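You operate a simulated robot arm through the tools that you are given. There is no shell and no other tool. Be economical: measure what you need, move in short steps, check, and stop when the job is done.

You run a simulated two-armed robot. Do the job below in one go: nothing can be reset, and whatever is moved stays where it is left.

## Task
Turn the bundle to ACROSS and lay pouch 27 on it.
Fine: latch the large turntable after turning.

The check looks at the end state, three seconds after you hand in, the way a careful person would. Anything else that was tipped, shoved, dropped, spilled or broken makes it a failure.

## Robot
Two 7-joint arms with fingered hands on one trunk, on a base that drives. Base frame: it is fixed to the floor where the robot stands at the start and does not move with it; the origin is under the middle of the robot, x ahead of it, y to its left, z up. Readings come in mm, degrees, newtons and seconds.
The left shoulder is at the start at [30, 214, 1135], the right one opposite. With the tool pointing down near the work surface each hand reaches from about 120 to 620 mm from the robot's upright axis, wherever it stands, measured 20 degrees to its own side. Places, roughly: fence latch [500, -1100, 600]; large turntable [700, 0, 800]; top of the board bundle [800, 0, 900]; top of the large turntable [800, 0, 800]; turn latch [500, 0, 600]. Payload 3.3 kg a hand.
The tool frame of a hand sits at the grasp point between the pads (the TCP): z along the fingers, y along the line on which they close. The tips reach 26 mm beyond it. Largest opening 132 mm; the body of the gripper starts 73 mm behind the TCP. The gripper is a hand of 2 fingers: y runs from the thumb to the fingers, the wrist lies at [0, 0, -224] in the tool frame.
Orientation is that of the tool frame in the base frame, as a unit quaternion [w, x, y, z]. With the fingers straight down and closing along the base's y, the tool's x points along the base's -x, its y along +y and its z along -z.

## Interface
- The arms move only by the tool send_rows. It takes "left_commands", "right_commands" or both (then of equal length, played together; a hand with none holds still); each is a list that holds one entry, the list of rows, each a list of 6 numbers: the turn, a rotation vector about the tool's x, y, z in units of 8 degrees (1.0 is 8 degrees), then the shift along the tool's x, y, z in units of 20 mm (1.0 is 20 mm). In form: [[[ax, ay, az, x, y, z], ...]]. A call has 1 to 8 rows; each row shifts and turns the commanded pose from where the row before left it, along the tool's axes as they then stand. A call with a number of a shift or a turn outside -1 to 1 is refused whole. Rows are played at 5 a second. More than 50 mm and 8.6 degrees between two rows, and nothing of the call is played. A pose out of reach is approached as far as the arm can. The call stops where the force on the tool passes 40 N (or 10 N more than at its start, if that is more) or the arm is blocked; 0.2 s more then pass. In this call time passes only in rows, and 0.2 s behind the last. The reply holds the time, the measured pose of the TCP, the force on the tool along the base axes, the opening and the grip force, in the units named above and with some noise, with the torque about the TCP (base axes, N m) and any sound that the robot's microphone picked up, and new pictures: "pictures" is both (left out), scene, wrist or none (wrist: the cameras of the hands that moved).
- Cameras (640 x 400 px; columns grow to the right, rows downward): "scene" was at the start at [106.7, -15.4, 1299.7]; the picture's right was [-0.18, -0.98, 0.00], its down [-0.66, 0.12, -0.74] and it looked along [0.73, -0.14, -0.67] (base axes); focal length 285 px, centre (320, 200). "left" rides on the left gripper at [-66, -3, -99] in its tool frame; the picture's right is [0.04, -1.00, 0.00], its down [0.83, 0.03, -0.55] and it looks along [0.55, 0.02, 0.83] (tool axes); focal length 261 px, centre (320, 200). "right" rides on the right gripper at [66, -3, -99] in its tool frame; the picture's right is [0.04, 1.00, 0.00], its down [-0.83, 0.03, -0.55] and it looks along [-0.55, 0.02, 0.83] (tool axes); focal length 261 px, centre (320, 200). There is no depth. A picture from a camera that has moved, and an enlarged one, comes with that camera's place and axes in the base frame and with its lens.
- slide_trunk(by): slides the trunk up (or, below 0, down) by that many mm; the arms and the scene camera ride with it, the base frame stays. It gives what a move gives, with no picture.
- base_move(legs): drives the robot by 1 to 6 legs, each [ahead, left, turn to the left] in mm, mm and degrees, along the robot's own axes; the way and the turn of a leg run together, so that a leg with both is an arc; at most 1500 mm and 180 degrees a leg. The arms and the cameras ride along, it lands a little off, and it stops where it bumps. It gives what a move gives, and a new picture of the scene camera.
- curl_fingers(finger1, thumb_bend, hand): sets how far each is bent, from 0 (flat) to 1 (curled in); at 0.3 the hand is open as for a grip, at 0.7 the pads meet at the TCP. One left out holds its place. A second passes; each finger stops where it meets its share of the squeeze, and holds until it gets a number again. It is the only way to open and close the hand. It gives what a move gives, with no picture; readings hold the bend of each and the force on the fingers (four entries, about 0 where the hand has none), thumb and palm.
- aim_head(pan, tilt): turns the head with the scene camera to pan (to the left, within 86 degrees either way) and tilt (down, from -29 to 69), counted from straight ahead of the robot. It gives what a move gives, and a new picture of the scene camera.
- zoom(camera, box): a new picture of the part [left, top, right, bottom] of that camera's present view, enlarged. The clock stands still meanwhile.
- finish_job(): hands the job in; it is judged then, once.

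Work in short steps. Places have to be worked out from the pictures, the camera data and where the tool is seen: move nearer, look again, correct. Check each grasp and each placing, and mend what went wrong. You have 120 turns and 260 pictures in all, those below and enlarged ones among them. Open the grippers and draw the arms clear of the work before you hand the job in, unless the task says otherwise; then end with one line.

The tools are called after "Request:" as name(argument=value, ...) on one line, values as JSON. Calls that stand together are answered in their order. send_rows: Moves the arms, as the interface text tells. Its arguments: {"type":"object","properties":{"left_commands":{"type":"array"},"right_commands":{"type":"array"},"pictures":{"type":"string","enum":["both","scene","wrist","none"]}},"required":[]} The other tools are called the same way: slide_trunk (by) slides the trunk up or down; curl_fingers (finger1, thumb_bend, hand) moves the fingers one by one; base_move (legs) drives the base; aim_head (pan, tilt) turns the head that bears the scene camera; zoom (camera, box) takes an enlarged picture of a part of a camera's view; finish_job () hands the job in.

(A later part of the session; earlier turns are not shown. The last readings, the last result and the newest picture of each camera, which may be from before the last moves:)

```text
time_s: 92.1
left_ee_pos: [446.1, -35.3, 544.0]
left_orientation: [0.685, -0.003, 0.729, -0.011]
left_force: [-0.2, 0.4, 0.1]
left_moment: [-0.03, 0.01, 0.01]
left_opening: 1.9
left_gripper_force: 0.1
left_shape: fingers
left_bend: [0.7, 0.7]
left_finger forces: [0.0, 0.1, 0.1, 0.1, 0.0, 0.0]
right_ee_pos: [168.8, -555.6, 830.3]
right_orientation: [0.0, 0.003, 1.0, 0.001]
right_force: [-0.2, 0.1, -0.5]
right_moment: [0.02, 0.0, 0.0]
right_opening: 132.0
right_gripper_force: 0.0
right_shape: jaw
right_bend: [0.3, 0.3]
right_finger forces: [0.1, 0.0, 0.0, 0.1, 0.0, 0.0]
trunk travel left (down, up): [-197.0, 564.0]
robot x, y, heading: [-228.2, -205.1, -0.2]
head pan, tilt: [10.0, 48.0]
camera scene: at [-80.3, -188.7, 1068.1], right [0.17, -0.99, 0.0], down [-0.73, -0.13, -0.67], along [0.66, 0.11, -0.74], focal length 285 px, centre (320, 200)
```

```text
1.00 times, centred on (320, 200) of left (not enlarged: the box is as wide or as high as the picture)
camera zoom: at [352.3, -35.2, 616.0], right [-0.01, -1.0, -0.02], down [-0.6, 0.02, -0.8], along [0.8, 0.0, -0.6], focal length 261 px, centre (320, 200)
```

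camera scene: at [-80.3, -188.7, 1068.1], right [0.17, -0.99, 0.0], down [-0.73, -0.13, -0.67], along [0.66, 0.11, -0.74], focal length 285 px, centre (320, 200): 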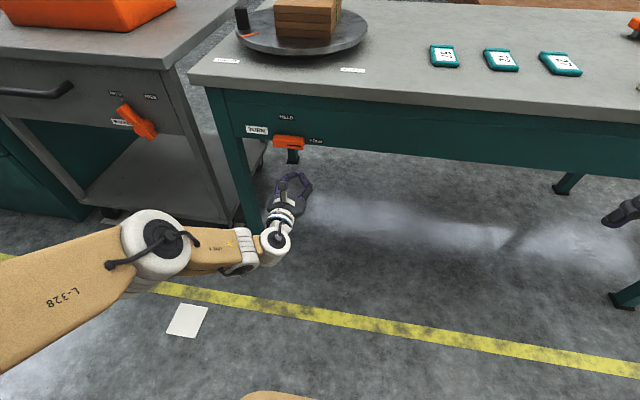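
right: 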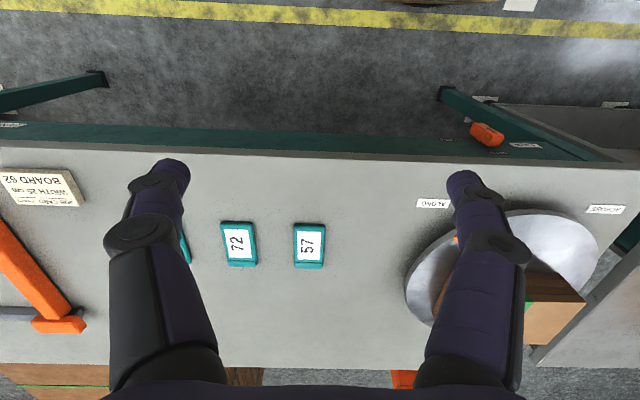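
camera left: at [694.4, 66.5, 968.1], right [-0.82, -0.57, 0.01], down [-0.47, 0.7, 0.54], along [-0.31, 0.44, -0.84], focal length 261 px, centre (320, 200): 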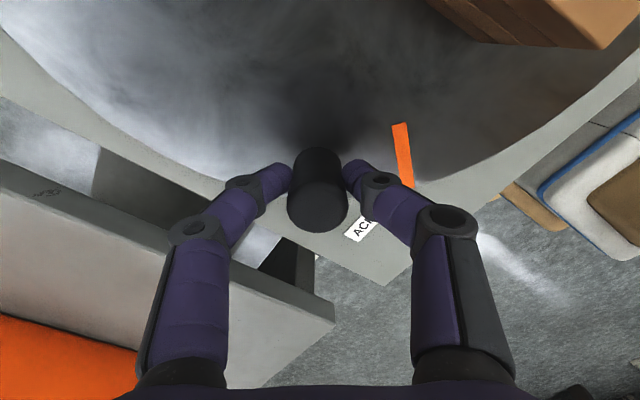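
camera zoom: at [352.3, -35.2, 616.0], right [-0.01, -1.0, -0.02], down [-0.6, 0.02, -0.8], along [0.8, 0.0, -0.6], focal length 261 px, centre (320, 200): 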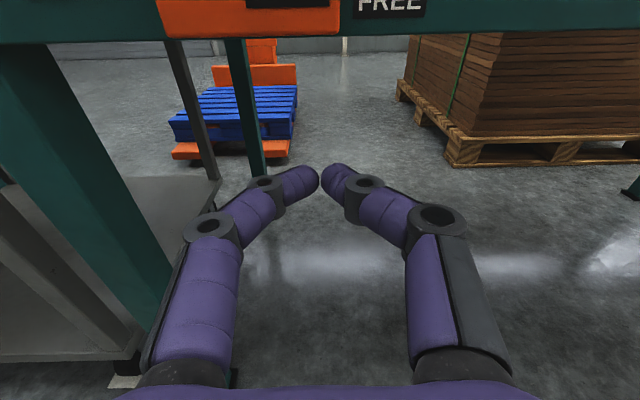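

Below the lever with tips closed. Level the pitch, go forward under the right end, and raise to just under it.

Request:
send_rows(left_commands=[[[0, -0.45, 0, 0, 0.2, 0.5], [0, 0, 0, 0, 0, 0.8], [0, 0, 0, 0, 0, 0.8], [0, 0, 0, -0.8, 0, 0], [0, 0, 0, -0.6, 0, 0]]], pictures="wrist")

```text
time_s: 93.3
left_ee_pos: [475.2, -23.6, 578.7]
left_orientation: [0.708, -0.003, 0.706, -0.012]
left_force: [-0.4, -0.2, 1.2]
left_moment: [0.0, 0.03, -0.03]
left_opening: 2.1
left_gripper_force: 0.1
left_shape: fingers
left_bend: [0.7, 0.7]
left_finger forces: [0.1, 0.1, 0.1, 0.0, 0.0, 0.0]
left hand out of reach, approached as far as the arm can: row 2, 3, 5
right_ee_pos: [169.7, -554.0, 829.9]
right_orientation: [0.0, 0.002, 1.0, 0.001]
right_force: [0.4, 0.4, -0.2]
right_moment: [0.0, 0.0, -0.02]
right_opening: 132.1
right_gripper_force: 0.0
right_shape: jaw
right_bend: [0.3, 0.3]
right_finger forces: [0.0, 0.1, 0.0, 0.1, 0.1, 0.1]
trunk travel left (down, up): [-197.0, 564.0]
robot x, y, heading: [-232.9, -200.5, -0.3]
head pan, tilt: [10.0, 48.0]
camera left: at [377.7, -23.8, 644.9], right [-0.01, -1.0, -0.02], down [-0.55, 0.02, -0.83], along [0.84, 0.0, -0.55], focal length 261 px, centre (320, 200)
```

left: 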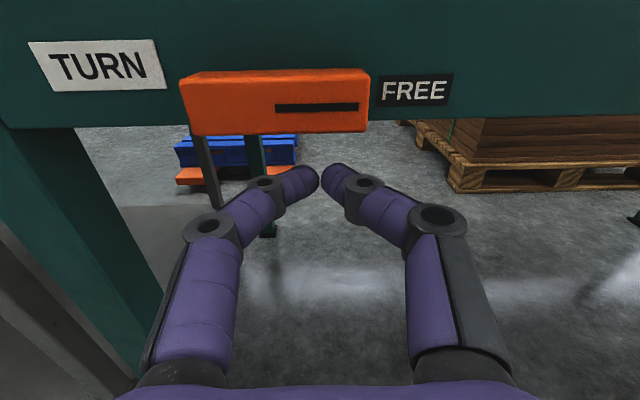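

I'm short of reach in x by ~12 mm; base forward 30 and arm back to keep the tips just off the apron (TCP ≈486).

Request:
send_rows(left_commands=[[[0, 0, 0, 0, -0.3, -1], [0, 0, 0, 0, 0, -1]]], pictures="none")

Request:
base_move(legs=[[30, 0, 0]])

```text
time_s: 93.9
left_ee_pos: [454.1, -33.8, 559.3]
left_orientation: [0.708, -0.004, 0.706, -0.011]
left_force: [-0.5, 0.7, 0.2]
left_moment: [0.0, 0.0, -0.01]
left_opening: 2.1
left_gripper_force: 0.0
left_shape: fingers
left_bend: [0.7, 0.7]
left_finger forces: [0.1, 0.0, 0.1, 0.1, 0.0, 0.1]
left hand out of reach, approached as far as the arm can: row 1, 2
right_ee_pos: [170.5, -554.5, 829.3]
right_orientation: [0.001, 0.003, 1.0, 0.001]
right_force: [0.5, 0.4, 0.3]
right_moment: [0.01, 0.0, 0.03]
right_opening: 132.0
right_gripper_force: 0.0
right_shape: jaw
right_bend: [0.3, 0.3]
right_finger forces: [0.1, 0.0, 0.1, 0.1, 0.0, 0.0]
trunk travel left (down, up): [-197.0, 564.0]
robot x, y, heading: [-230.0, -205.6, -0.2]
head pan, tilt: [10.0, 48.0]
```

```text
time_s: 94.8
left_ee_pos: [484.6, -35.6, 559.8]
left_orientation: [0.708, -0.004, 0.706, -0.012]
left_force: [0.3, -0.8, -0.3]
left_moment: [0.01, 0.03, 0.02]
left_opening: 1.9
left_gripper_force: 0.0
left_shape: fingers
left_bend: [0.7, 0.7]
left_finger forces: [0.1, 0.0, 0.1, 0.0, 0.0, 0.1]
right_ee_pos: [199.5, -554.9, 830.5]
right_orientation: [0.0, 0.002, 1.0, 0.001]
right_force: [-0.3, -0.1, -0.9]
right_moment: [0.0, 0.02, 0.0]
right_opening: 131.9
right_gripper_force: 0.1
right_shape: jaw
right_bend: [0.3, 0.3]
right_finger forces: [0.1, 0.0, 0.0, 0.0, 0.0, 0.0]
trunk travel left (down, up): [-197.0, 564.0]
robot x, y, heading: [-201.3, -200.2, -0.1]
head pan, tilt: [10.0, 48.0]
camera scene: at [-50.3, -188.8, 1068.1], right [0.17, -0.99, 0.0], down [-0.73, -0.13, -0.67], along [0.66, 0.11, -0.74], focal length 285 px, centre (320, 200)
```

scene: 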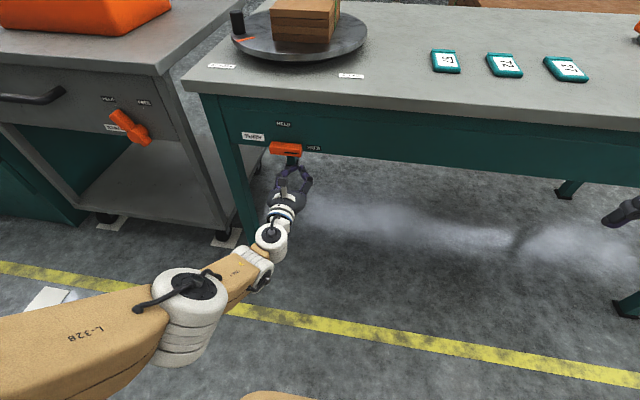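

Arm is near limits at this height; lower the trunk another 60 mm and raise the hand back up toward the lever.

Request:
slide_trunk(by=-60)

Request:
send_rows(left_commands=[[[0, 0, 0, -0.9, 0, 0], [0, 0, 0, -0.9, 0, 0], [0, 0, 0, -0.9, 0, 0], [0, 0, 0, -0.9, 0, 0]]], pictures="wrist")

```text
time_s: 95.8
left_ee_pos: [476.8, -34.8, 465.8]
left_orientation: [0.69, -0.005, 0.723, -0.01]
left_force: [0.5, -0.6, 0.8]
left_moment: [0.01, 0.02, -0.05]
left_opening: 1.9
left_gripper_force: 0.1
left_shape: fingers
left_bend: [0.7, 0.7]
left_finger forces: [0.0, 0.0, 0.1, 0.0, 0.0, 0.1]
right_ee_pos: [198.3, -554.7, 771.0]
right_orientation: [0.0, 0.002, 1.0, 0.001]
right_force: [-0.3, 0.0, 0.0]
right_moment: [0.02, -0.02, 0.01]
right_opening: 131.7
right_gripper_force: 0.1
right_shape: jaw
right_bend: [0.3, 0.3]
right_finger forces: [0.0, 0.0, 0.0, 0.0, 0.0, 0.0]
trunk travel left (down, up): [-137.0, 624.0]
robot x, y, heading: [-196.7, -205.2, -0.2]
head pan, tilt: [10.0, 48.0]
```

```text
time_s: 96.8
left_ee_pos: [513.7, -40.8, 503.0]
left_orientation: [0.692, -0.004, 0.722, -0.01]
left_force: [-0.2, 0.7, -0.8]
left_moment: [0.0, -0.02, -0.01]
left_opening: 1.9
left_gripper_force: 0.1
left_shape: fingers
left_bend: [0.7, 0.7]
left_finger forces: [0.1, 0.1, 0.1, 0.0, 0.1, 0.0]
left hand out of reach, approached as far as the arm can: row 1, 2, 3, 4
right_ee_pos: [199.1, -553.9, 769.2]
right_orientation: [0.0, 0.003, 1.0, 0.001]
right_force: [0.5, 0.3, -0.5]
right_moment: [0.03, -0.02, 0.03]
right_opening: 131.8
right_gripper_force: 0.2
right_shape: jaw
right_bend: [0.3, 0.3]
right_finger forces: [0.0, 0.2, 0.0, 0.0, 0.0, 0.0]
trunk travel left (down, up): [-137.0, 624.0]
robot x, y, heading: [-201.6, -197.9, -0.2]
head pan, tilt: [10.0, 48.0]
camera left: at [418.8, -41.8, 574.4], right [-0.01, -1.0, -0.02], down [-0.59, 0.02, -0.81], along [0.81, 0.0, -0.59], focal length 261 px, centre (320, 200)
```

left: 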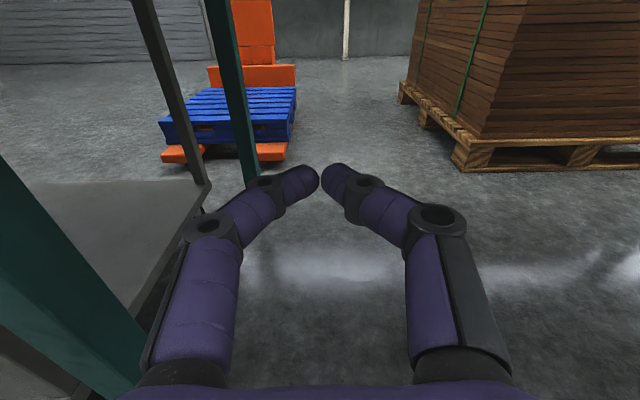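

This low branch is poor. I'll back out and instead push the lever's left end down from above, in the height range that worked before.

Request:
base_move(legs=[[-110, 0, 0]])

Request:
slide_trunk(by=60)

Request:
send_rows(left_commands=[[[0, 0, 0, -0.9, 0.4, 0], [0, 0, 0, -0.9, 0.4, 0], [0, 0, 0, -0.9, 0.4, 0], [0, -0.2, 0, -0.9, 0.4, 0], [0, -0.1, 0, -0.9, 0.4, 0], [0, 0, 0, -0.9, 0.4, 0]]], pictures="wrist")

```text
time_s: 98.0
left_ee_pos: [402.6, -41.1, 503.2]
left_orientation: [0.691, -0.004, 0.722, -0.011]
left_force: [-0.4, -0.4, 0.2]
left_moment: [-0.01, -0.01, -0.01]
left_opening: 1.9
left_gripper_force: 0.0
left_shape: fingers
left_bend: [0.7, 0.7]
left_finger forces: [0.0, 0.0, 0.1, 0.0, 0.1, 0.0]
right_ee_pos: [87.0, -553.9, 769.3]
right_orientation: [0.0, 0.004, 1.0, 0.0]
right_force: [0.4, -0.3, -0.2]
right_moment: [0.03, -0.01, -0.01]
right_opening: 131.7
right_gripper_force: 0.1
right_shape: jaw
right_bend: [0.3, 0.3]
right_finger forces: [0.1, 0.0, 0.1, 0.0, 0.0, 0.1]
trunk travel left (down, up): [-137.0, 624.0]
robot x, y, heading: [-310.3, -198.4, -0.3]
head pan, tilt: [10.0, 48.0]
camera scene: at [-142.4, -188.6, 1006.0], right [0.17, -0.99, 0.0], down [-0.73, -0.12, -0.67], along [0.66, 0.11, -0.74], focal length 285 px, centre (320, 200)
```

scene: 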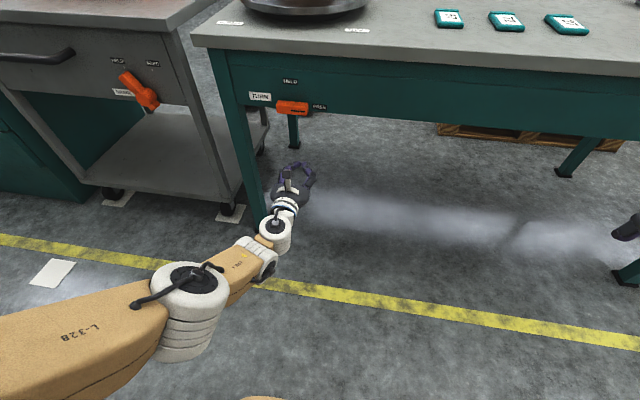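

```text
time_s: 99.0
left_ee_pos: [401.8, -41.3, 562.3]
left_orientation: [0.691, -0.004, 0.722, -0.012]
left_force: [0.3, 0.3, 0.5]
left_moment: [0.0, -0.02, 0.01]
left_opening: 1.8
left_gripper_force: 0.1
left_shape: fingers
left_bend: [0.7, 0.7]
left_finger forces: [0.0, 0.0, 0.0, 0.0, 0.0, 0.0]
right_ee_pos: [87.0, -555.6, 829.2]
right_orientation: [-0.001, 0.003, 1.0, 0.001]
right_force: [0.3, -0.1, 0.2]
right_moment: [0.01, 0.01, 0.03]
right_opening: 131.8
right_gripper_force: 0.1
right_shape: jaw
right_bend: [0.3, 0.3]
right_finger forces: [0.1, 0.0, 0.1, 0.0, 0.0, 0.1]
trunk travel left (down, up): [-197.0, 564.0]
robot x, y, heading: [-309.4, -202.0, -0.2]
head pan, tilt: [10.0, 48.0]
```

```text
time_s: 100.4
left_ee_pos: [429.6, -14.5, 614.3]
left_orientation: [0.704, -0.004, 0.71, -0.012]
left_force: [0.7, 0.0, 0.2]
left_moment: [0.01, 0.01, -0.02]
left_opening: 1.7
left_gripper_force: 0.0
left_shape: fingers
left_bend: [0.7, 0.7]
left_finger forces: [0.0, 0.0, 0.1, 0.0, 0.0, 0.0]
left hand out of reach, approached as far as the arm can: row 2, 3, 4, 5, 6
right_ee_pos: [86.0, -553.5, 829.9]
right_orientation: [0.0, 0.003, 1.0, 0.001]
right_force: [0.4, -0.4, -0.4]
right_moment: [0.02, 0.02, 0.0]
right_opening: 131.8
right_gripper_force: 0.1
right_shape: jaw
right_bend: [0.3, 0.3]
right_finger forces: [0.1, 0.0, 0.0, 0.0, 0.0, 0.0]
trunk travel left (down, up): [-197.0, 564.0]
robot x, y, heading: [-310.0, -202.5, -0.4]
head pan, tilt: [10.0, 48.0]
camera left: at [332.1, -15.4, 682.2], right [-0.01, -1.0, -0.02], down [-0.56, 0.02, -0.83], along [0.83, 0.0, -0.56], focal length 261 px, centre (320, 200)
```

left: 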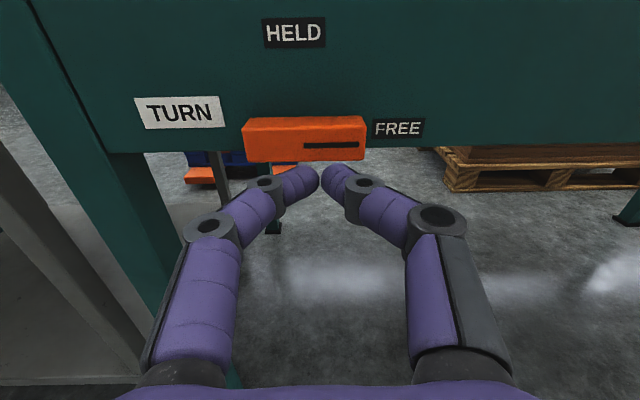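

Raising further and moving left, above the lever's left end.

Request:
send_rows(left_commands=[[[0, 0, 0, -0.7, 0.6, 0], [0, 0, 0, -0.7, 0.6, 0], [0, 0, 0, -0.7, 0.6, 0], [0, 0, 0, -0.5, 0.6, 0]]], pictures="wrist")

```text
time_s: 101.4
left_ee_pos: [431.6, -4.8, 624.7]
left_orientation: [0.715, -0.005, 0.699, -0.008]
left_force: [-0.2, 0.7, 1.0]
left_moment: [0.01, -0.05, -0.01]
left_opening: 1.9
left_gripper_force: 0.0
left_shape: fingers
left_bend: [0.7, 0.7]
left_finger forces: [0.1, 0.0, 0.0, 0.0, 0.1, 0.0]
left hand out of reach, approached as far as the arm can: row 1, 2, 3, 4
right_ee_pos: [86.5, -554.9, 830.0]
right_orientation: [0.0, 0.003, 1.0, 0.001]
right_force: [0.2, -1.0, 0.1]
right_moment: [0.03, 0.0, -0.02]
right_opening: 131.8
right_gripper_force: 0.0
right_shape: jaw
right_bend: [0.3, 0.3]
right_finger forces: [0.0, 0.0, 0.1, 0.0, 0.0, 0.1]
trunk travel left (down, up): [-197.0, 564.0]
robot x, y, heading: [-305.5, -202.2, -0.2]
head pan, tilt: [10.0, 48.0]
camera left: at [332.8, -5.6, 688.8], right [0.0, -1.0, -0.02], down [-0.53, 0.02, -0.84], along [0.84, 0.01, -0.53], focal length 261 px, centre (320, 200)
```

left: 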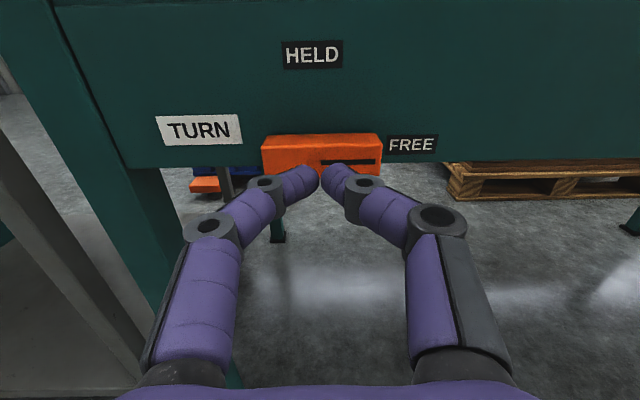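

Possibly the command has run ahead of the arm in x; I pull the command back and see.

Request:
send_rows(left_commands=[[[0, 0, 0, 0, 0, -1], [0, 0, 0, 0, 0, -1]]], pictures="none")

```text
time_s: 102.0
left_ee_pos: [431.9, -3.7, 623.8]
left_orientation: [0.715, -0.006, 0.699, -0.007]
left_force: [0.7, 0.8, 0.7]
left_moment: [0.0, -0.01, -0.02]
left_opening: 1.7
left_gripper_force: 0.0
left_shape: fingers
left_bend: [0.7, 0.7]
left_finger forces: [0.0, 0.0, 0.0, 0.0, 0.1, 0.0]
left hand out of reach, approached as far as the arm can: row 1, 2
right_ee_pos: [86.9, -554.7, 829.2]
right_orientation: [0.001, 0.003, 1.0, 0.001]
right_force: [0.6, 0.3, -0.9]
right_moment: [-0.02, 0.01, -0.03]
right_opening: 132.0
right_gripper_force: 0.1
right_shape: jaw
right_bend: [0.3, 0.3]
right_finger forces: [0.0, 0.0, 0.0, 0.1, 0.0, 0.0]
trunk travel left (down, up): [-197.0, 564.0]
robot x, y, heading: [-311.1, -201.5, 0.1]
head pan, tilt: [10.0, 48.0]
```

Trying the other direction: command forward to release the fold limit.

Request:
send_rows(left_commands=[[[0, 0, 0, 0, 0, 1], [0, 0, 0, 0, 0, 1], [0, 0, 0, 0, 0, 1], [0, 0, 0, 0, 0, 0.5]]], pictures="none")

```text
time_s: 103.0
left_ee_pos: [455.8, 1.3, 631.3]
left_orientation: [0.706, -0.004, 0.708, -0.01]
left_force: [-0.3, 0.7, -0.5]
left_moment: [0.02, 0.03, -0.04]
left_opening: 2.0
left_gripper_force: 0.0
left_shape: fingers
left_bend: [0.7, 0.7]
left_finger forces: [0.0, 0.0, 0.0, 0.0, 0.0, 0.1]
left hand out of reach, approached as far as the arm can: row 1, 2, 3, 4
right_ee_pos: [86.4, -555.9, 830.1]
right_orientation: [0.0, 0.003, 1.0, 0.001]
right_force: [0.2, 0.0, 0.0]
right_moment: [-0.03, -0.05, 0.02]
right_opening: 131.8
right_gripper_force: 0.1
right_shape: jaw
right_bend: [0.3, 0.3]
right_finger forces: [0.1, 0.0, 0.0, 0.0, 0.0, 0.0]
trunk travel left (down, up): [-197.0, 564.0]
robot x, y, heading: [-310.0, -200.8, -0.2]
head pan, tilt: [10.0, 48.0]
```

That helps: the arm wants more extension. Base back 70 mm, then extend further and raise.

Request:
base_move(legs=[[-70, 0, 0]])

Request:
send_rows(left_commands=[[[0, 0, 0, 0, 0, 0.8], [0, 0, 0, 0, 0, 0.8], [0, 0, 0, 0, 0, 0.8]]], pictures="wrist")

```text
time_s: 104.0
left_ee_pos: [385.9, 0.3, 633.3]
left_orientation: [0.706, -0.004, 0.708, -0.01]
left_force: [-0.4, 0.5, -0.3]
left_moment: [0.04, 0.0, 0.0]
left_opening: 1.8
left_gripper_force: 0.0
left_shape: fingers
left_bend: [0.7, 0.7]
left_finger forces: [0.0, 0.0, 0.0, 0.0, 0.0, 0.0]
right_ee_pos: [16.4, -555.2, 829.2]
right_orientation: [0.0, 0.004, 1.0, 0.001]
right_force: [-0.1, -0.2, -0.1]
right_moment: [0.01, -0.03, 0.02]
right_opening: 131.9
right_gripper_force: 0.1
right_shape: jaw
right_bend: [0.3, 0.3]
right_finger forces: [0.0, 0.0, 0.0, 0.1, 0.1, 0.0]
trunk travel left (down, up): [-197.0, 564.0]
robot x, y, heading: [-381.5, -203.0, -0.0]
head pan, tilt: [10.0, 48.0]
camera scene: at [-232.4, -188.1, 1068.2], right [0.17, -0.99, 0.0], down [-0.73, -0.12, -0.67], along [0.66, 0.11, -0.74], focal length 285 px, centre (320, 200)
```

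scene: 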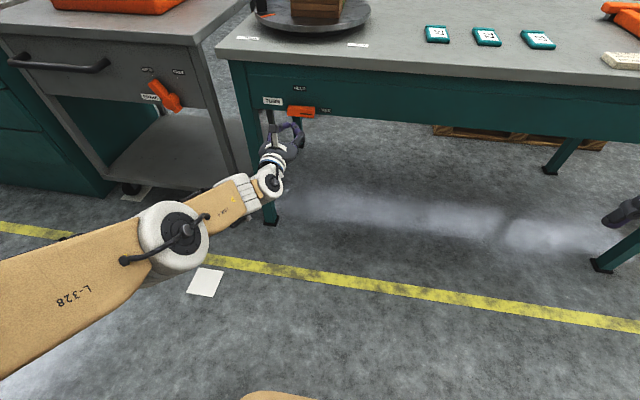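

```text
time_s: 104.8
left_ee_pos: [387.1, 1.0, 633.7]
left_orientation: [0.706, -0.005, 0.708, -0.012]
left_force: [-0.4, -0.1, 0.7]
left_moment: [-0.01, 0.02, 0.0]
left_opening: 2.0
left_gripper_force: 0.1
left_shape: fingers
left_bend: [0.7, 0.7]
left_finger forces: [0.0, 0.0, 0.0, 0.1, 0.0, 0.0]
left hand out of reach, approached as far as the arm can: row 1, 2, 3
right_ee_pos: [17.5, -554.3, 829.9]
right_orientation: [0.0, 0.003, 1.0, 0.0]
right_force: [1.3, -0.1, -0.2]
right_moment: [-0.03, 0.01, 0.0]
right_opening: 132.1
right_gripper_force: 0.1
right_shape: jaw
right_bend: [0.3, 0.3]
right_finger forces: [0.0, 0.1, 0.0, 0.0, 0.0, 0.0]
trunk travel left (down, up): [-197.0, 564.0]
robot x, y, heading: [-378.9, -200.9, -0.4]
head pan, tilt: [10.0, 48.0]
camera left: at [288.2, 0.4, 700.3], right [-0.01, -1.0, -0.02], down [-0.55, 0.02, -0.83], along [0.83, 0.0, -0.56], focal length 261 px, centre (320, 200)
```

left: 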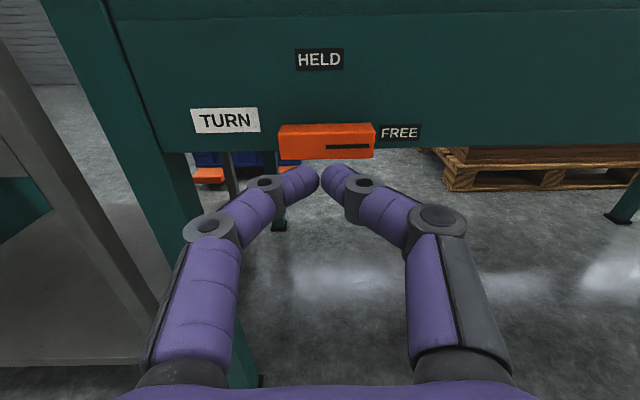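

The horizontal pose is cramped. A 45° downward pitch still clears the table edge and is much easier for the arm, so I pitch the hand to that.

Request:
send_rows(left_commands=[[[0, 1, 0, 0, 0, -0.8], [0, 1, 0, 0, 0, -0.8], [0, 1, 0, -0.3, 0, -0.8], [0, 1, 0, -0.3, 0, -0.5], [0, 1, 0, -0.3, 0, 0], [0, 0.6, 0, -0.3, 0, 0]]], pictures="wrist")

```text
time_s: 106.2
left_ee_pos: [342.2, 1.6, 664.7]
left_orientation: [0.382, 0.0, 0.924, -0.011]
left_force: [1.3, 0.0, -1.3]
left_moment: [0.0, -0.01, -0.02]
left_opening: 1.9
left_gripper_force: 0.0
left_shape: fingers
left_bend: [0.7, 0.7]
left_finger forces: [0.0, 0.1, 0.0, 0.0, 0.1, 0.0]
right_ee_pos: [15.6, -554.8, 829.6]
right_orientation: [0.001, 0.004, 1.0, 0.001]
right_force: [-0.2, -0.2, 0.3]
right_moment: [0.01, 0.0, -0.04]
right_opening: 131.9
right_gripper_force: 0.0
right_shape: jaw
right_bend: [0.3, 0.3]
right_finger forces: [0.0, 0.0, 0.1, 0.0, 0.1, 0.1]
trunk travel left (down, up): [-197.0, 564.0]
robot x, y, heading: [-380.3, -204.6, -0.4]
head pan, tilt: [10.0, 48.0]
camera left: at [319.1, 1.8, 782.5], right [-0.04, -1.0, -0.01], down [-0.98, 0.04, -0.2], along [0.2, 0.0, -0.98], focal length 261 px, centre (320, 200)
```

left: 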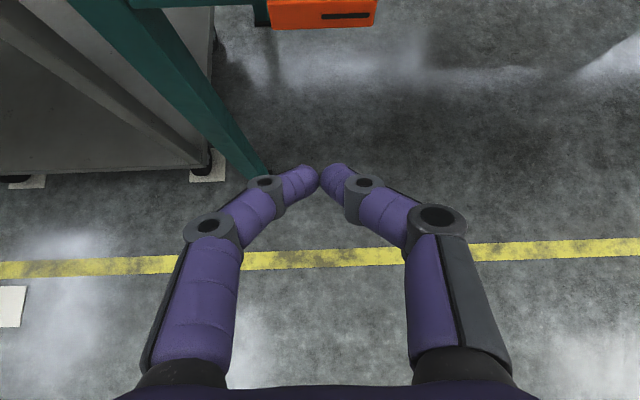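

In reach now at 45°. To keep the wrist camera clear of the table edge I use ~28° below horizontal, then drive nearer.

Request:
send_rows(left_commands=[[[0, -1, 0, 0, 0.5, 0], [0, -1, 0, 0, 0.5, 0], [0, 0, 0, -0.3, 0.4, 0]]], pictures="none")

Request:
base_move(legs=[[95, 0, 0]])

Request:
zoom(camera="left", box=[0, 0, 640, 400])

```text
time_s: 107.0
left_ee_pos: [345.7, 29.5, 669.5]
left_orientation: [0.508, -0.002, 0.861, -0.012]
left_force: [0.0, 0.2, 0.7]
left_moment: [0.01, 0.0, -0.01]
left_opening: 1.6
left_gripper_force: 0.0
left_shape: fingers
left_bend: [0.7, 0.7]
left_finger forces: [0.0, 0.0, 0.0, 0.1, 0.1, 0.0]
right_ee_pos: [16.4, -555.1, 830.0]
right_orientation: [0.0, 0.003, 1.0, 0.002]
right_force: [0.5, 0.6, 0.9]
right_moment: [-0.02, 0.07, -0.04]
right_opening: 131.8
right_gripper_force: 0.1
right_shape: jaw
right_bend: [0.3, 0.3]
right_finger forces: [0.0, 0.1, 0.1, 0.1, 0.0, 0.1]
trunk travel left (down, up): [-197.0, 564.0]
robot x, y, heading: [-380.2, -203.0, -0.5]
head pan, tilt: [10.0, 48.0]
```

```text
time_s: 108.1
left_ee_pos: [440.5, 29.1, 668.0]
left_orientation: [0.507, -0.002, 0.862, -0.012]
left_force: [-0.4, 1.1, 0.7]
left_moment: [-0.02, 0.0, 0.01]
left_opening: 1.7
left_gripper_force: 0.1
left_shape: fingers
left_bend: [0.7, 0.7]
left_finger forces: [0.0, 0.1, 0.1, 0.0, 0.0, 0.0]
right_ee_pos: [111.7, -555.3, 829.8]
right_orientation: [0.0, 0.003, 1.0, 0.0]
right_force: [0.5, 0.2, 0.8]
right_moment: [0.0, 0.03, -0.02]
right_opening: 132.1
right_gripper_force: 0.2
right_shape: jaw
right_bend: [0.3, 0.3]
right_finger forces: [0.0, 0.1, 0.0, 0.0, 0.1, 0.0]
trunk travel left (down, up): [-197.0, 564.0]
robot x, y, heading: [-286.8, -200.3, -0.3]
head pan, tilt: [10.0, 48.0]
camera scene: at [-136.6, -188.6, 1068.1], right [0.17, -0.99, 0.0], down [-0.73, -0.12, -0.67], along [0.66, 0.11, -0.74], focal length 285 px, centre (320, 200)
```

scene: 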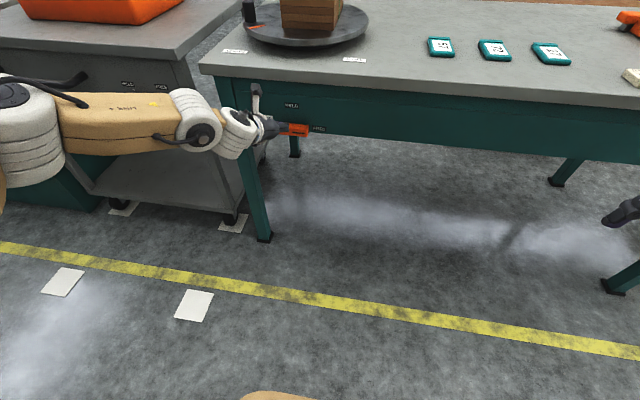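

```text
1.00 times, centred on (320, 200) of left (not enlarged: the box is as wide or as high as the picture)
camera zoom: at [386.8, 28.8, 775.1], right [-0.03, -1.0, -0.01], down [-0.89, 0.03, -0.46], along [0.46, 0.0, -0.89], focal length 261 px, centre (320, 200)
```

zoom: 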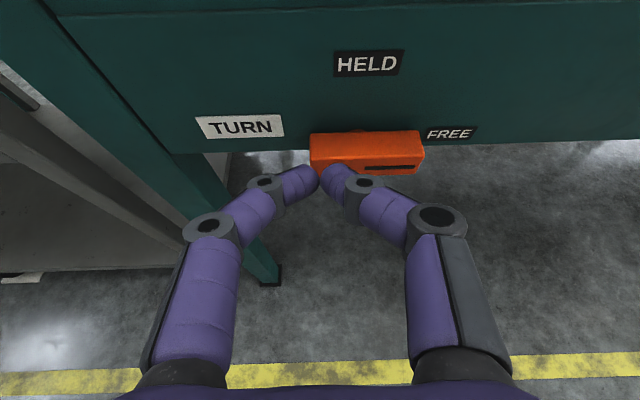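

Well placed above-left of the bar. Moving forward 48 mm over its left end.

Request:
send_rows(left_commands=[[[0, 0, 0, -0.39, 0, 0.7], [0, 0, 0, -0.39, 0, 0.7], [0, 0, 0, -0.35, 0, 0.63]]], pictures="wrist")

```text
time_s: 108.9
left_ee_pos: [486.4, 28.5, 667.4]
left_orientation: [0.507, -0.001, 0.862, -0.012]
left_force: [-0.2, -0.3, 0.2]
left_moment: [0.02, -0.01, -0.02]
left_opening: 1.9
left_gripper_force: 0.1
left_shape: fingers
left_bend: [0.7, 0.7]
left_finger forces: [0.0, 0.0, 0.0, 0.0, 0.1, 0.0]
right_ee_pos: [112.0, -554.8, 829.0]
right_orientation: [0.001, 0.004, 1.0, 0.0]
right_force: [0.3, -0.8, 0.7]
right_moment: [-0.01, -0.06, -0.02]
right_opening: 131.8
right_gripper_force: 0.1
right_shape: jaw
right_bend: [0.3, 0.3]
right_finger forces: [0.0, 0.0, 0.0, 0.0, 0.0, 0.0]
trunk travel left (down, up): [-197.0, 564.0]
robot x, y, heading: [-284.2, -202.6, -0.2]
head pan, tilt: [10.0, 48.0]
camera left: at [432.0, 29.1, 774.5], right [-0.03, -1.0, -0.01], down [-0.89, 0.03, -0.46], along [0.46, 0.0, -0.89], focal length 261 px, centre (320, 200)
```

left: 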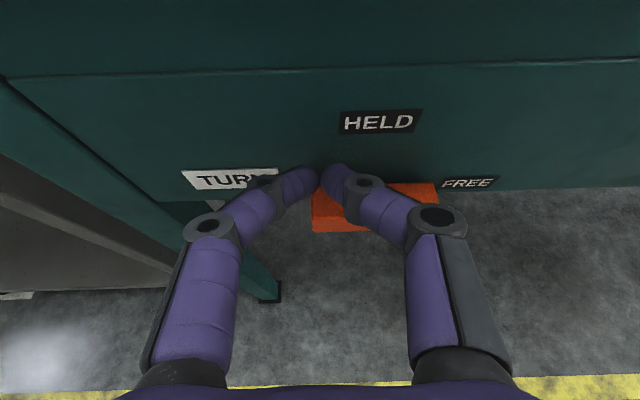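

Pushing down the left end.

Request:
send_rows(left_commands=[[[0, 0, 0, 0.66, 0.05, 0.36], [0, 0, 0, 0.74, 0.3, 0.41], [0, 0, 0, 0.5, 0, 0.28]]], pictures="wrist")

```text
time_s: 109.7
left_ee_pos: [487.4, 35.2, 625.4]
left_orientation: [0.508, -0.001, 0.861, -0.012]
left_force: [0.4, 1.1, 0.5]
left_moment: [0.0, 0.0, 0.01]
left_opening: 0.9
left_gripper_force: 0.6
left_shape: fingers
left_bend: [0.7, 0.7]
left_finger forces: [0.0, 0.0, 0.0, 0.1, 1.6, 0.0]
right_ee_pos: [112.7, -555.2, 829.9]
right_orientation: [0.0, 0.004, 1.0, 0.0]
right_force: [-0.8, 0.0, 0.3]
right_moment: [0.01, -0.02, 0.02]
right_opening: 131.9
right_gripper_force: 0.0
right_shape: jaw
right_bend: [0.3, 0.3]
right_finger forces: [0.0, 0.0, 0.1, 0.1, 0.1, 0.0]
trunk travel left (down, up): [-197.0, 564.0]
robot x, y, heading: [-285.7, -200.0, -0.5]
head pan, tilt: [10.0, 48.0]
camera left: at [432.8, 34.3, 731.1], right [-0.03, -1.0, -0.01], down [-0.89, 0.03, -0.46], along [0.46, 0.0, -0.89], focal length 261 px, centre (320, 200)
```

left: 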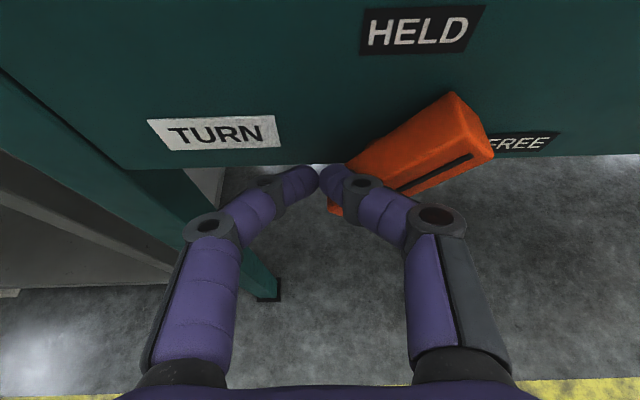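

It's turning (~45°). Continue down and then right against the lower end.

Request:
send_rows(left_commands=[[[0, 0, 0, 0.6, 0, 0.33], [0, 0, 0, 0.45, -0.4, 0.25], [0, 0, 0, 0.1, -0.5, 0.05], [0, 0, 0, 0, -0.4, 0]]], pictures="wrist")

```text
time_s: 110.7
left_ee_pos: [485.9, 12.5, 599.3]
left_orientation: [0.507, -0.003, 0.862, -0.009]
left_force: [-15.4, 23.2, -2.6]
left_moment: [0.06, 0.03, 0.18]
left_opening: 0.1
left_gripper_force: 15.6
left_shape: fingers
left_bend: [0.66, 0.79]
left_finger forces: [0.0, 0.1, 0.0, 0.0, 30.4, 0.1]
right_ee_pos: [111.2, -552.8, 831.0]
right_orientation: [0.0, 0.002, 1.0, 0.0]
right_force: [-0.5, 0.2, 0.1]
right_moment: [-0.02, 0.0, -0.02]
right_opening: 131.8
right_gripper_force: 0.0
right_shape: jaw
right_bend: [0.3, 0.3]
right_finger forces: [0.0, 0.1, 0.1, 0.1, 0.0, 0.0]
trunk travel left (down, up): [-197.0, 564.0]
robot x, y, heading: [-284.2, -202.2, -0.4]
head pan, tilt: [10.0, 48.0]
camera left: at [431.4, 11.7, 705.1], right [-0.02, -1.0, -0.02], down [-0.89, 0.03, -0.46], along [0.46, 0.0, -0.89], focal length 261 px, centre (320, 200)
```

left: 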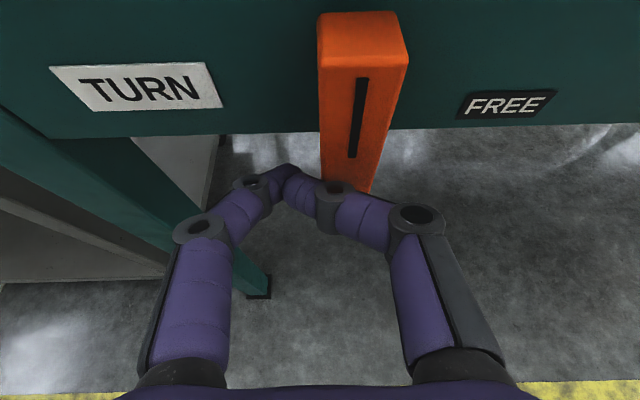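

The bar is upright at HELD against a stop (23 N). I relieve, retreat and verify.

Request:
send_rows(left_commands=[[[0, 0, 0, 0, 0.7, 0], [0, 0, 0, 0, 0.6, 0], [0, 0, 0, 0, 0, -1], [0, 0, 0, 0, 0, -1], [0, 0, 0, 0, 0, -1]]], pictures="wrist")

Request:
zoom(camera="scene", box=[180, 60, 380, 180])

```text
time_s: 111.9
left_ee_pos: [434.3, 34.7, 628.0]
left_orientation: [0.508, -0.001, 0.861, -0.013]
left_force: [-0.1, 0.8, 0.6]
left_moment: [-0.01, -0.04, 0.01]
left_opening: 1.5
left_gripper_force: 0.2
left_shape: fingers
left_bend: [0.7, 0.7]
left_finger forces: [0.1, 0.0, 0.1, 0.1, 0.0, 0.1]
right_ee_pos: [110.8, -555.6, 829.3]
right_orientation: [0.0, 0.004, 1.0, 0.0]
right_force: [0.2, -0.6, 0.7]
right_moment: [-0.03, 0.02, -0.02]
right_opening: 131.7
right_gripper_force: 0.1
right_shape: jaw
right_bend: [0.3, 0.3]
right_finger forces: [0.0, 0.0, 0.1, 0.0, 0.1, 0.0]
trunk travel left (down, up): [-197.0, 564.0]
robot x, y, heading: [-284.3, -202.1, -0.3]
head pan, tilt: [10.0, 48.0]
camera left: at [379.8, 35.2, 734.1], right [-0.03, -1.0, -0.01], down [-0.89, 0.03, -0.46], along [0.46, 0.0, -0.89], focal length 261 px, centre (320, 200)
```

left: 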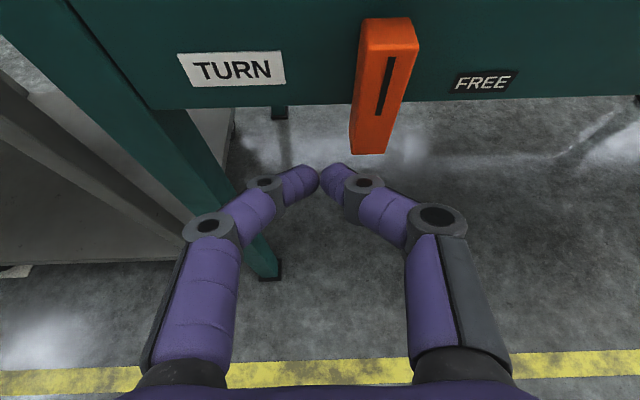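

```text
3.20 times, centred on (280, 120) of scene
camera zoom: at [-136.8, -188.7, 1068.1], right [0.17, -0.99, 0.0], down [-0.73, -0.12, -0.67], along [0.66, 0.11, -0.74], focal length 913 px, centre (448, 456)
```

zoom: 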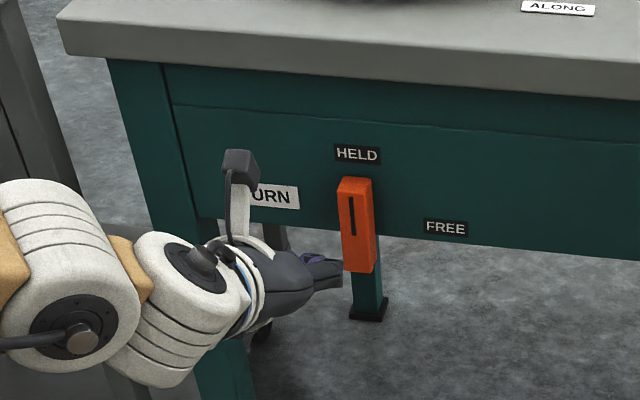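

HELD is confirmed. Now I back away, raise the trunk, and fold the left hand up vertical.

Request:
base_move(legs=[[-130, 0, 0]])

Request:
slide_trunk(by=220)

Request:
send_rows(left_commands=[[[0, 1, 0, -0.4, 0, -1], [0, 1, 0, -0.4, 0, -1], [0, 1, 0, -0.2, 0, -1], [0, 1, 0, 0.2, 0, -1], [0, 1, 0, 0.6, 0, -1], [0, 1, 0, 0.8, 0, -0.8], [0, 1, 0, 1, 0, -0.5], [0, 0.6, 0, 1, 0, -0.5]]], pictures="none")

Request:
send_rows(left_commands=[[[0, 0, 0, 1, 0, -0.6], [0, 0, 0, 1, 0, -0.6], [0, 0, 0, 1, 0, -0.6], [0, 0, 0, 1, 0, -0.6], [0, 0, 0, 1, 0, -0.6], [0, 0, 0, 1, 0, -0.6]]], pictures="scene")

```text
time_s: 113.2
left_ee_pos: [303.1, 33.8, 628.9]
left_orientation: [0.508, 0.0, 0.861, -0.013]
left_force: [0.5, 0.8, -0.5]
left_moment: [0.01, -0.02, 0.04]
left_opening: 1.7
left_gripper_force: 0.1
left_shape: fingers
left_bend: [0.7, 0.7]
left_finger forces: [0.0, 0.1, 0.0, 0.0, 0.0, 0.1]
right_ee_pos: [-20.6, -555.1, 828.8]
right_orientation: [0.0, 0.005, 1.0, 0.001]
right_force: [0.1, 0.1, -0.3]
right_moment: [0.01, 0.0, -0.01]
right_opening: 132.1
right_gripper_force: 0.0
right_shape: jaw
right_bend: [0.3, 0.3]
right_finger forces: [0.1, 0.0, 0.1, 0.0, 0.1, 0.0]
trunk travel left (down, up): [-197.0, 564.0]
robot x, y, heading: [-415.7, -198.9, -0.1]
head pan, tilt: [10.0, 48.0]
camera scene: at [-269.2, -188.2, 1068.2], right [0.17, -0.99, 0.0], down [-0.73, -0.12, -0.67], along [0.66, 0.11, -0.74], focal length 285 px, centre (320, 200)
```

scene: 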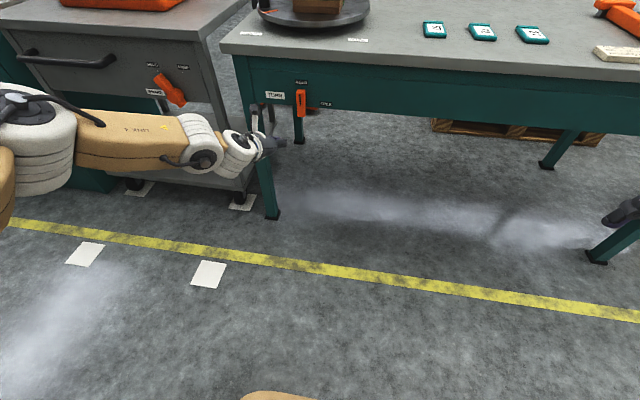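

```text
time_s: 115.5
left_ee_pos: [302.0, 34.0, 846.8]
left_orientation: [0.508, 0.001, 0.861, -0.013]
left_force: [0.2, -0.5, -1.0]
left_moment: [0.02, 0.01, 0.01]
left_opening: 1.7
left_gripper_force: 0.0
left_shape: fingers
left_bend: [0.7, 0.7]
left_finger forces: [0.0, 0.0, 0.1, 0.1, 0.0, 0.1]
right_ee_pos: [-19.6, -556.6, 1049.3]
right_orientation: [0.0, 0.005, 1.0, 0.001]
right_force: [0.0, 1.4, -1.0]
right_moment: [0.0, -0.01, -0.03]
right_opening: 131.6
right_gripper_force: 0.1
right_shape: jaw
right_bend: [0.3, 0.3]
right_finger forces: [0.1, 0.0, 0.0, 0.0, 0.0, 0.1]
trunk travel left (down, up): [-417.0, 344.0]
robot x, y, heading: [-413.5, -200.0, -0.4]
head pan, tilt: [10.0, 48.0]
```

```text
time_s: 117.3
left_ee_pos: [116.8, -8.4, 941.7]
left_orientation: [0.001, 0.006, 1.0, -0.01]
left_force: [-0.7, 0.8, 1.5]
left_moment: [-0.01, 0.03, 0.03]
left_opening: 1.8
left_gripper_force: 0.1
left_shape: fingers
left_bend: [0.7, 0.7]
left_finger forces: [0.1, 0.0, 0.0, 0.0, 0.0, 0.1]
left hand out of reach, approached as far as the arm can: row 6, 7
right_ee_pos: [-20.0, -554.5, 1050.2]
right_orientation: [0.0, 0.006, 1.0, 0.001]
right_force: [-0.4, -1.3, 0.2]
right_moment: [0.03, 0.02, -0.01]
right_opening: 131.6
right_gripper_force: 0.0
right_shape: jaw
right_bend: [0.3, 0.3]
right_finger forces: [0.1, 0.1, 0.1, 0.1, 0.0, 0.1]
trunk travel left (down, up): [-417.0, 344.0]
robot x, y, heading: [-415.9, -198.9, -0.7]
head pan, tilt: [10.0, 48.0]
```

```text
time_s: 118.7
left_ee_pos: [-2.0, -5.5, 1012.8]
left_orientation: [0.002, 0.006, 1.0, -0.01]
left_force: [0.3, 0.8, 0.0]
left_moment: [0.01, -0.03, 0.0]
left_opening: 2.0
left_gripper_force: 0.1
left_shape: fingers
left_bend: [0.7, 0.7]
left_finger forces: [0.1, 0.0, 0.0, 0.0, 0.0, 0.1]
right_ee_pos: [-21.0, -555.0, 1050.9]
right_orientation: [0.0, 0.005, 1.0, 0.001]
right_force: [-0.2, 0.6, -0.6]
right_moment: [-0.01, -0.03, -0.01]
right_opening: 132.0
right_gripper_force: 0.1
right_shape: jaw
right_bend: [0.3, 0.3]
right_finger forces: [0.0, 0.0, 0.0, 0.0, 0.1, 0.0]
trunk travel left (down, up): [-417.0, 344.0]
robot x, y, heading: [-417.1, -202.4, -0.3]
head pan, tilt: [10.0, 48.0]
camera scene: at [-315.4, -187.7, 1291.5], right [0.16, -0.99, 0.0], down [-0.73, -0.12, -0.67], along [0.66, 0.11, -0.74], focal length 285 px, centre (320, 200)
```

scene: 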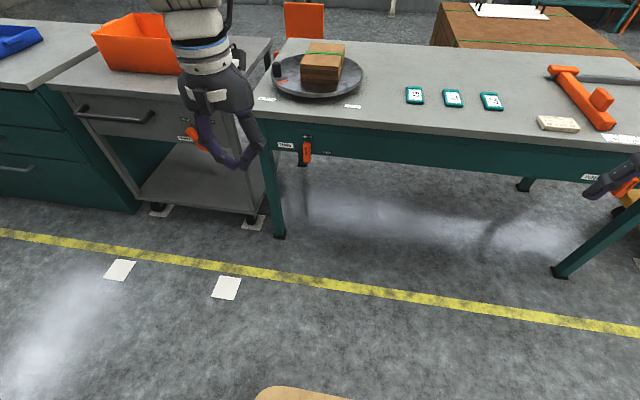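

Driving to face the pouches with the right hand.

Request:
base_move(legs=[[0, -210, 0.4], [490, 0, 0]])

Request:
aim_head(pan=-15, tilt=45)

Request:
zoom(camera="right", box=[0, 0, 640, 400])

```text
time_s: 122.9
left_ee_pos: [493.0, -219.3, 1014.3]
left_orientation: [0.002, 0.004, 1.0, -0.011]
left_force: [-0.5, 0.6, 0.7]
left_moment: [0.0, 0.01, -0.01]
left_opening: 1.6
left_gripper_force: 0.1
left_shape: fingers
left_bend: [0.7, 0.7]
left_finger forces: [0.1, 0.1, 0.1, 0.0, 0.0, 0.0]
right_ee_pos: [478.2, -768.9, 1049.8]
right_orientation: [0.0, 0.002, 1.0, 0.001]
right_force: [0.4, 0.0, 0.1]
right_moment: [0.02, 0.04, -0.01]
right_opening: 131.7
right_gripper_force: 0.0
right_shape: jaw
right_bend: [0.3, 0.3]
right_finger forces: [0.0, 0.1, 0.0, 0.1, 0.1, 0.0]
trunk travel left (down, up): [-417.0, 344.0]
robot x, y, heading: [76.1, -416.4, -0.0]
head pan, tilt: [10.0, 48.0]
camera scene: at [181.8, -402.7, 1291.4], right [0.17, -0.99, 0.0], down [-0.73, -0.13, -0.67], along [0.66, 0.11, -0.74], focal length 285 px, centre (320, 200)
```

scene: 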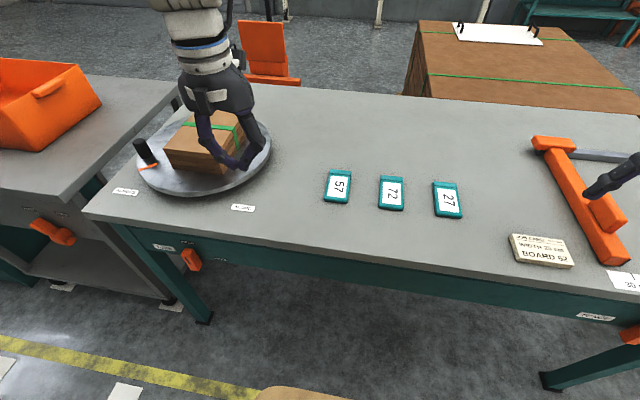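

```text
time_s: 123.8
left_ee_pos: [492.6, -218.5, 1011.6]
left_orientation: [0.002, 0.004, 1.0, -0.012]
left_force: [0.2, -0.1, 0.1]
left_moment: [0.01, 0.0, 0.0]
left_opening: 1.6
left_gripper_force: 0.1
left_shape: fingers
left_bend: [0.7, 0.7]
left_finger forces: [0.0, 0.0, 0.0, 0.0, 0.0, 0.1]
right_ee_pos: [477.6, -768.6, 1049.1]
right_orientation: [0.001, 0.002, 1.0, 0.001]
right_force: [-0.3, 0.5, -0.1]
right_moment: [0.0, 0.01, -0.02]
right_opening: 132.2
right_gripper_force: 0.2
right_shape: jaw
right_bend: [0.3, 0.3]
right_finger forces: [0.0, 0.0, 0.0, 0.1, 0.0, 0.0]
trunk travel left (down, up): [-417.0, 344.0]
robot x, y, heading: [76.5, -417.1, 0.0]
head pan, tilt: [-15.0, 45.0]
camera scene: at [182.0, -437.4, 1295.6], right [-0.26, -0.97, 0.0], down [-0.68, 0.18, -0.71], along [0.68, -0.18, -0.71], focal length 285 px, centre (320, 200)
```

scene: 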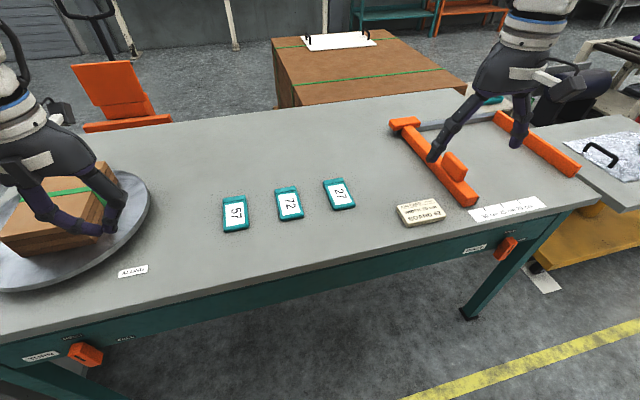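

```text
1.00 times, centred on (320, 200) of right (not enlarged: the box is as wide or as high as the picture)
camera zoom: at [411.5, -771.9, 1147.9], right [-0.04, 1.0, 0.0], down [0.83, 0.03, 0.55], along [0.55, 0.02, -0.83], focal length 261 px, centre (320, 200)
```

zoom: 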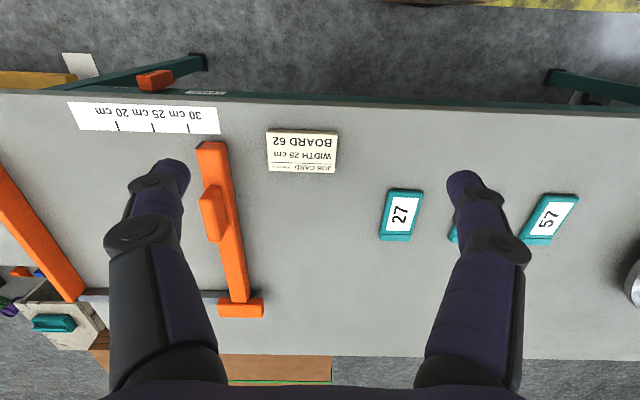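

Pouch 27 is at about (670,-626), long axis along x, ~56 wide. I drive 50 mm closer and bring the right hand over it.

Request:
base_move(legs=[[50, 0, 0]])

Request:
curl_fingers(hand="right", finger1=0.4, thumb_bend=0.4)

Request:
send_rows(right_commands=[[[0, 0, 0, -0.8, 0.9, 0.8], [0, 0, 0, -0.8, 0.9, 0.8], [0, 0, 0, -0.8, 0.9, 0.8], [0, 0, 0, -0.8, 0.9, 0.8], [0, 0, 0, -0.8, 0.9, 0.8], [0, 0, 0, -0.8, 0.9, 0.8], [0, 0, 0, -0.8, 0.9, 0.8], [0, 0, 0, -0.8, 0.9, 0.8]]], pictures="wrist")

```text
time_s: 124.7
left_ee_pos: [545.3, -219.1, 1011.8]
left_orientation: [0.002, 0.003, 1.0, -0.011]
left_force: [0.7, -0.5, 0.1]
left_moment: [0.03, 0.04, 0.0]
left_opening: 1.8
left_gripper_force: 0.0
left_shape: fingers
left_bend: [0.7, 0.7]
left_finger forces: [0.0, 0.0, 0.0, 0.0, 0.0, 0.0]
right_ee_pos: [529.1, -769.3, 1049.0]
right_orientation: [-0.001, 0.001, 1.0, 0.001]
right_force: [0.4, 0.3, 0.0]
right_moment: [0.0, -0.01, -0.01]
right_opening: 132.0
right_gripper_force: 0.0
right_shape: jaw
right_bend: [0.3, 0.3]
right_finger forces: [0.0, 0.0, 0.0, 0.0, 0.1, 0.1]
trunk travel left (down, up): [-417.0, 344.0]
robot x, y, heading: [127.9, -414.9, -0.1]
head pan, tilt: [-15.0, 45.0]
camera scene: at [234.5, -437.6, 1295.4], right [-0.26, -0.97, 0.0], down [-0.68, 0.18, -0.71], along [0.68, -0.18, -0.71], focal length 285 px, centre (320, 200)
```

scene: 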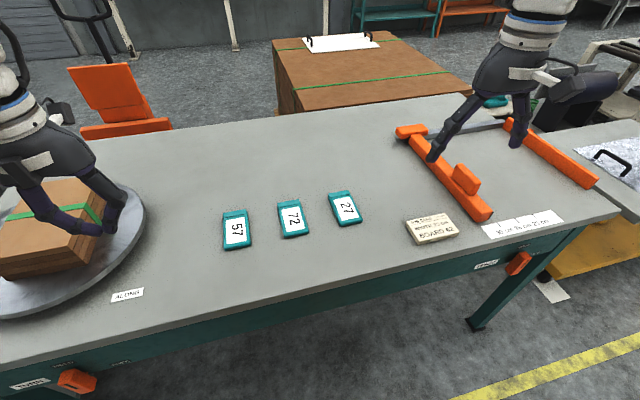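

```text
time_s: 125.7
left_ee_pos: [544.3, -218.3, 1013.6]
left_orientation: [0.003, 0.003, 1.0, -0.011]
left_force: [0.1, 0.2, -0.5]
left_moment: [-0.01, 0.02, -0.01]
left_opening: 1.7
left_gripper_force: 0.1
left_shape: fingers
left_bend: [0.7, 0.7]
left_finger forces: [0.0, 0.0, 0.0, 0.0, 0.0, 0.0]
right_ee_pos: [527.7, -768.3, 1048.5]
right_orientation: [0.0, 0.002, 1.0, 0.001]
right_force: [0.0, 0.4, 0.5]
right_moment: [0.0, 0.01, -0.02]
right_opening: 101.1
right_gripper_force: 0.0
right_shape: fingers
right_bend: [0.4, 0.4]
right_finger forces: [0.0, 0.0, 0.0, 0.0, 0.0, 0.0]
trunk travel left (down, up): [-417.0, 344.0]
robot x, y, heading: [129.2, -417.6, -0.3]
head pan, tilt: [-15.0, 45.0]
```

```text
time_s: 127.5
left_ee_pos: [542.9, -218.4, 1013.1]
left_orientation: [0.002, 0.003, 1.0, -0.011]
left_force: [-0.7, -0.1, 0.5]
left_moment: [-0.04, -0.02, -0.01]
left_opening: 1.7
left_gripper_force: 0.0
left_shape: fingers
left_bend: [0.7, 0.7]
left_finger forces: [0.1, 0.0, 0.1, 0.1, 0.1, 0.1]
right_ee_pos: [564.4, -711.8, 925.2]
right_orientation: [0.002, 0.002, 1.0, 0.002]
right_force: [-0.4, 0.4, -0.5]
right_moment: [0.01, 0.01, -0.03]
right_opening: 100.9
right_gripper_force: 0.1
right_shape: fingers
right_bend: [0.4, 0.4]
right_finger forces: [0.1, 0.0, 0.0, 0.0, 0.0, 0.1]
right hand out of reach, approached as far as the arm can: row 1, 2, 3, 4, 5, 6, 7, 8
trunk travel left (down, up): [-417.0, 344.0]
robot x, y, heading: [129.8, -413.6, -0.1]
head pan, tilt: [-15.0, 45.0]
camera right: at [498.6, -714.8, 1023.8], right [-0.04, 1.0, 0.0], down [0.83, 0.03, 0.56], along [0.55, 0.02, -0.83], focal length 261 px, centre (320, 200)
```

right: 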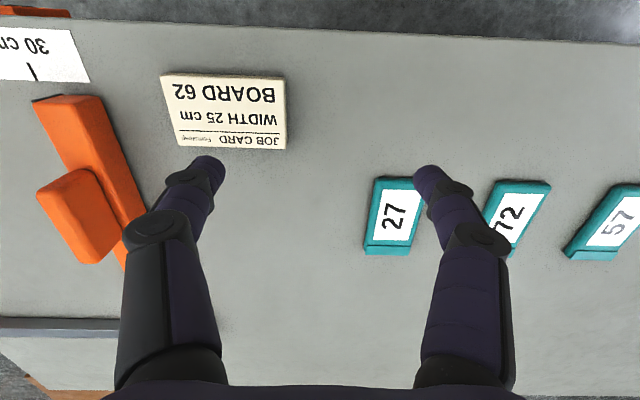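

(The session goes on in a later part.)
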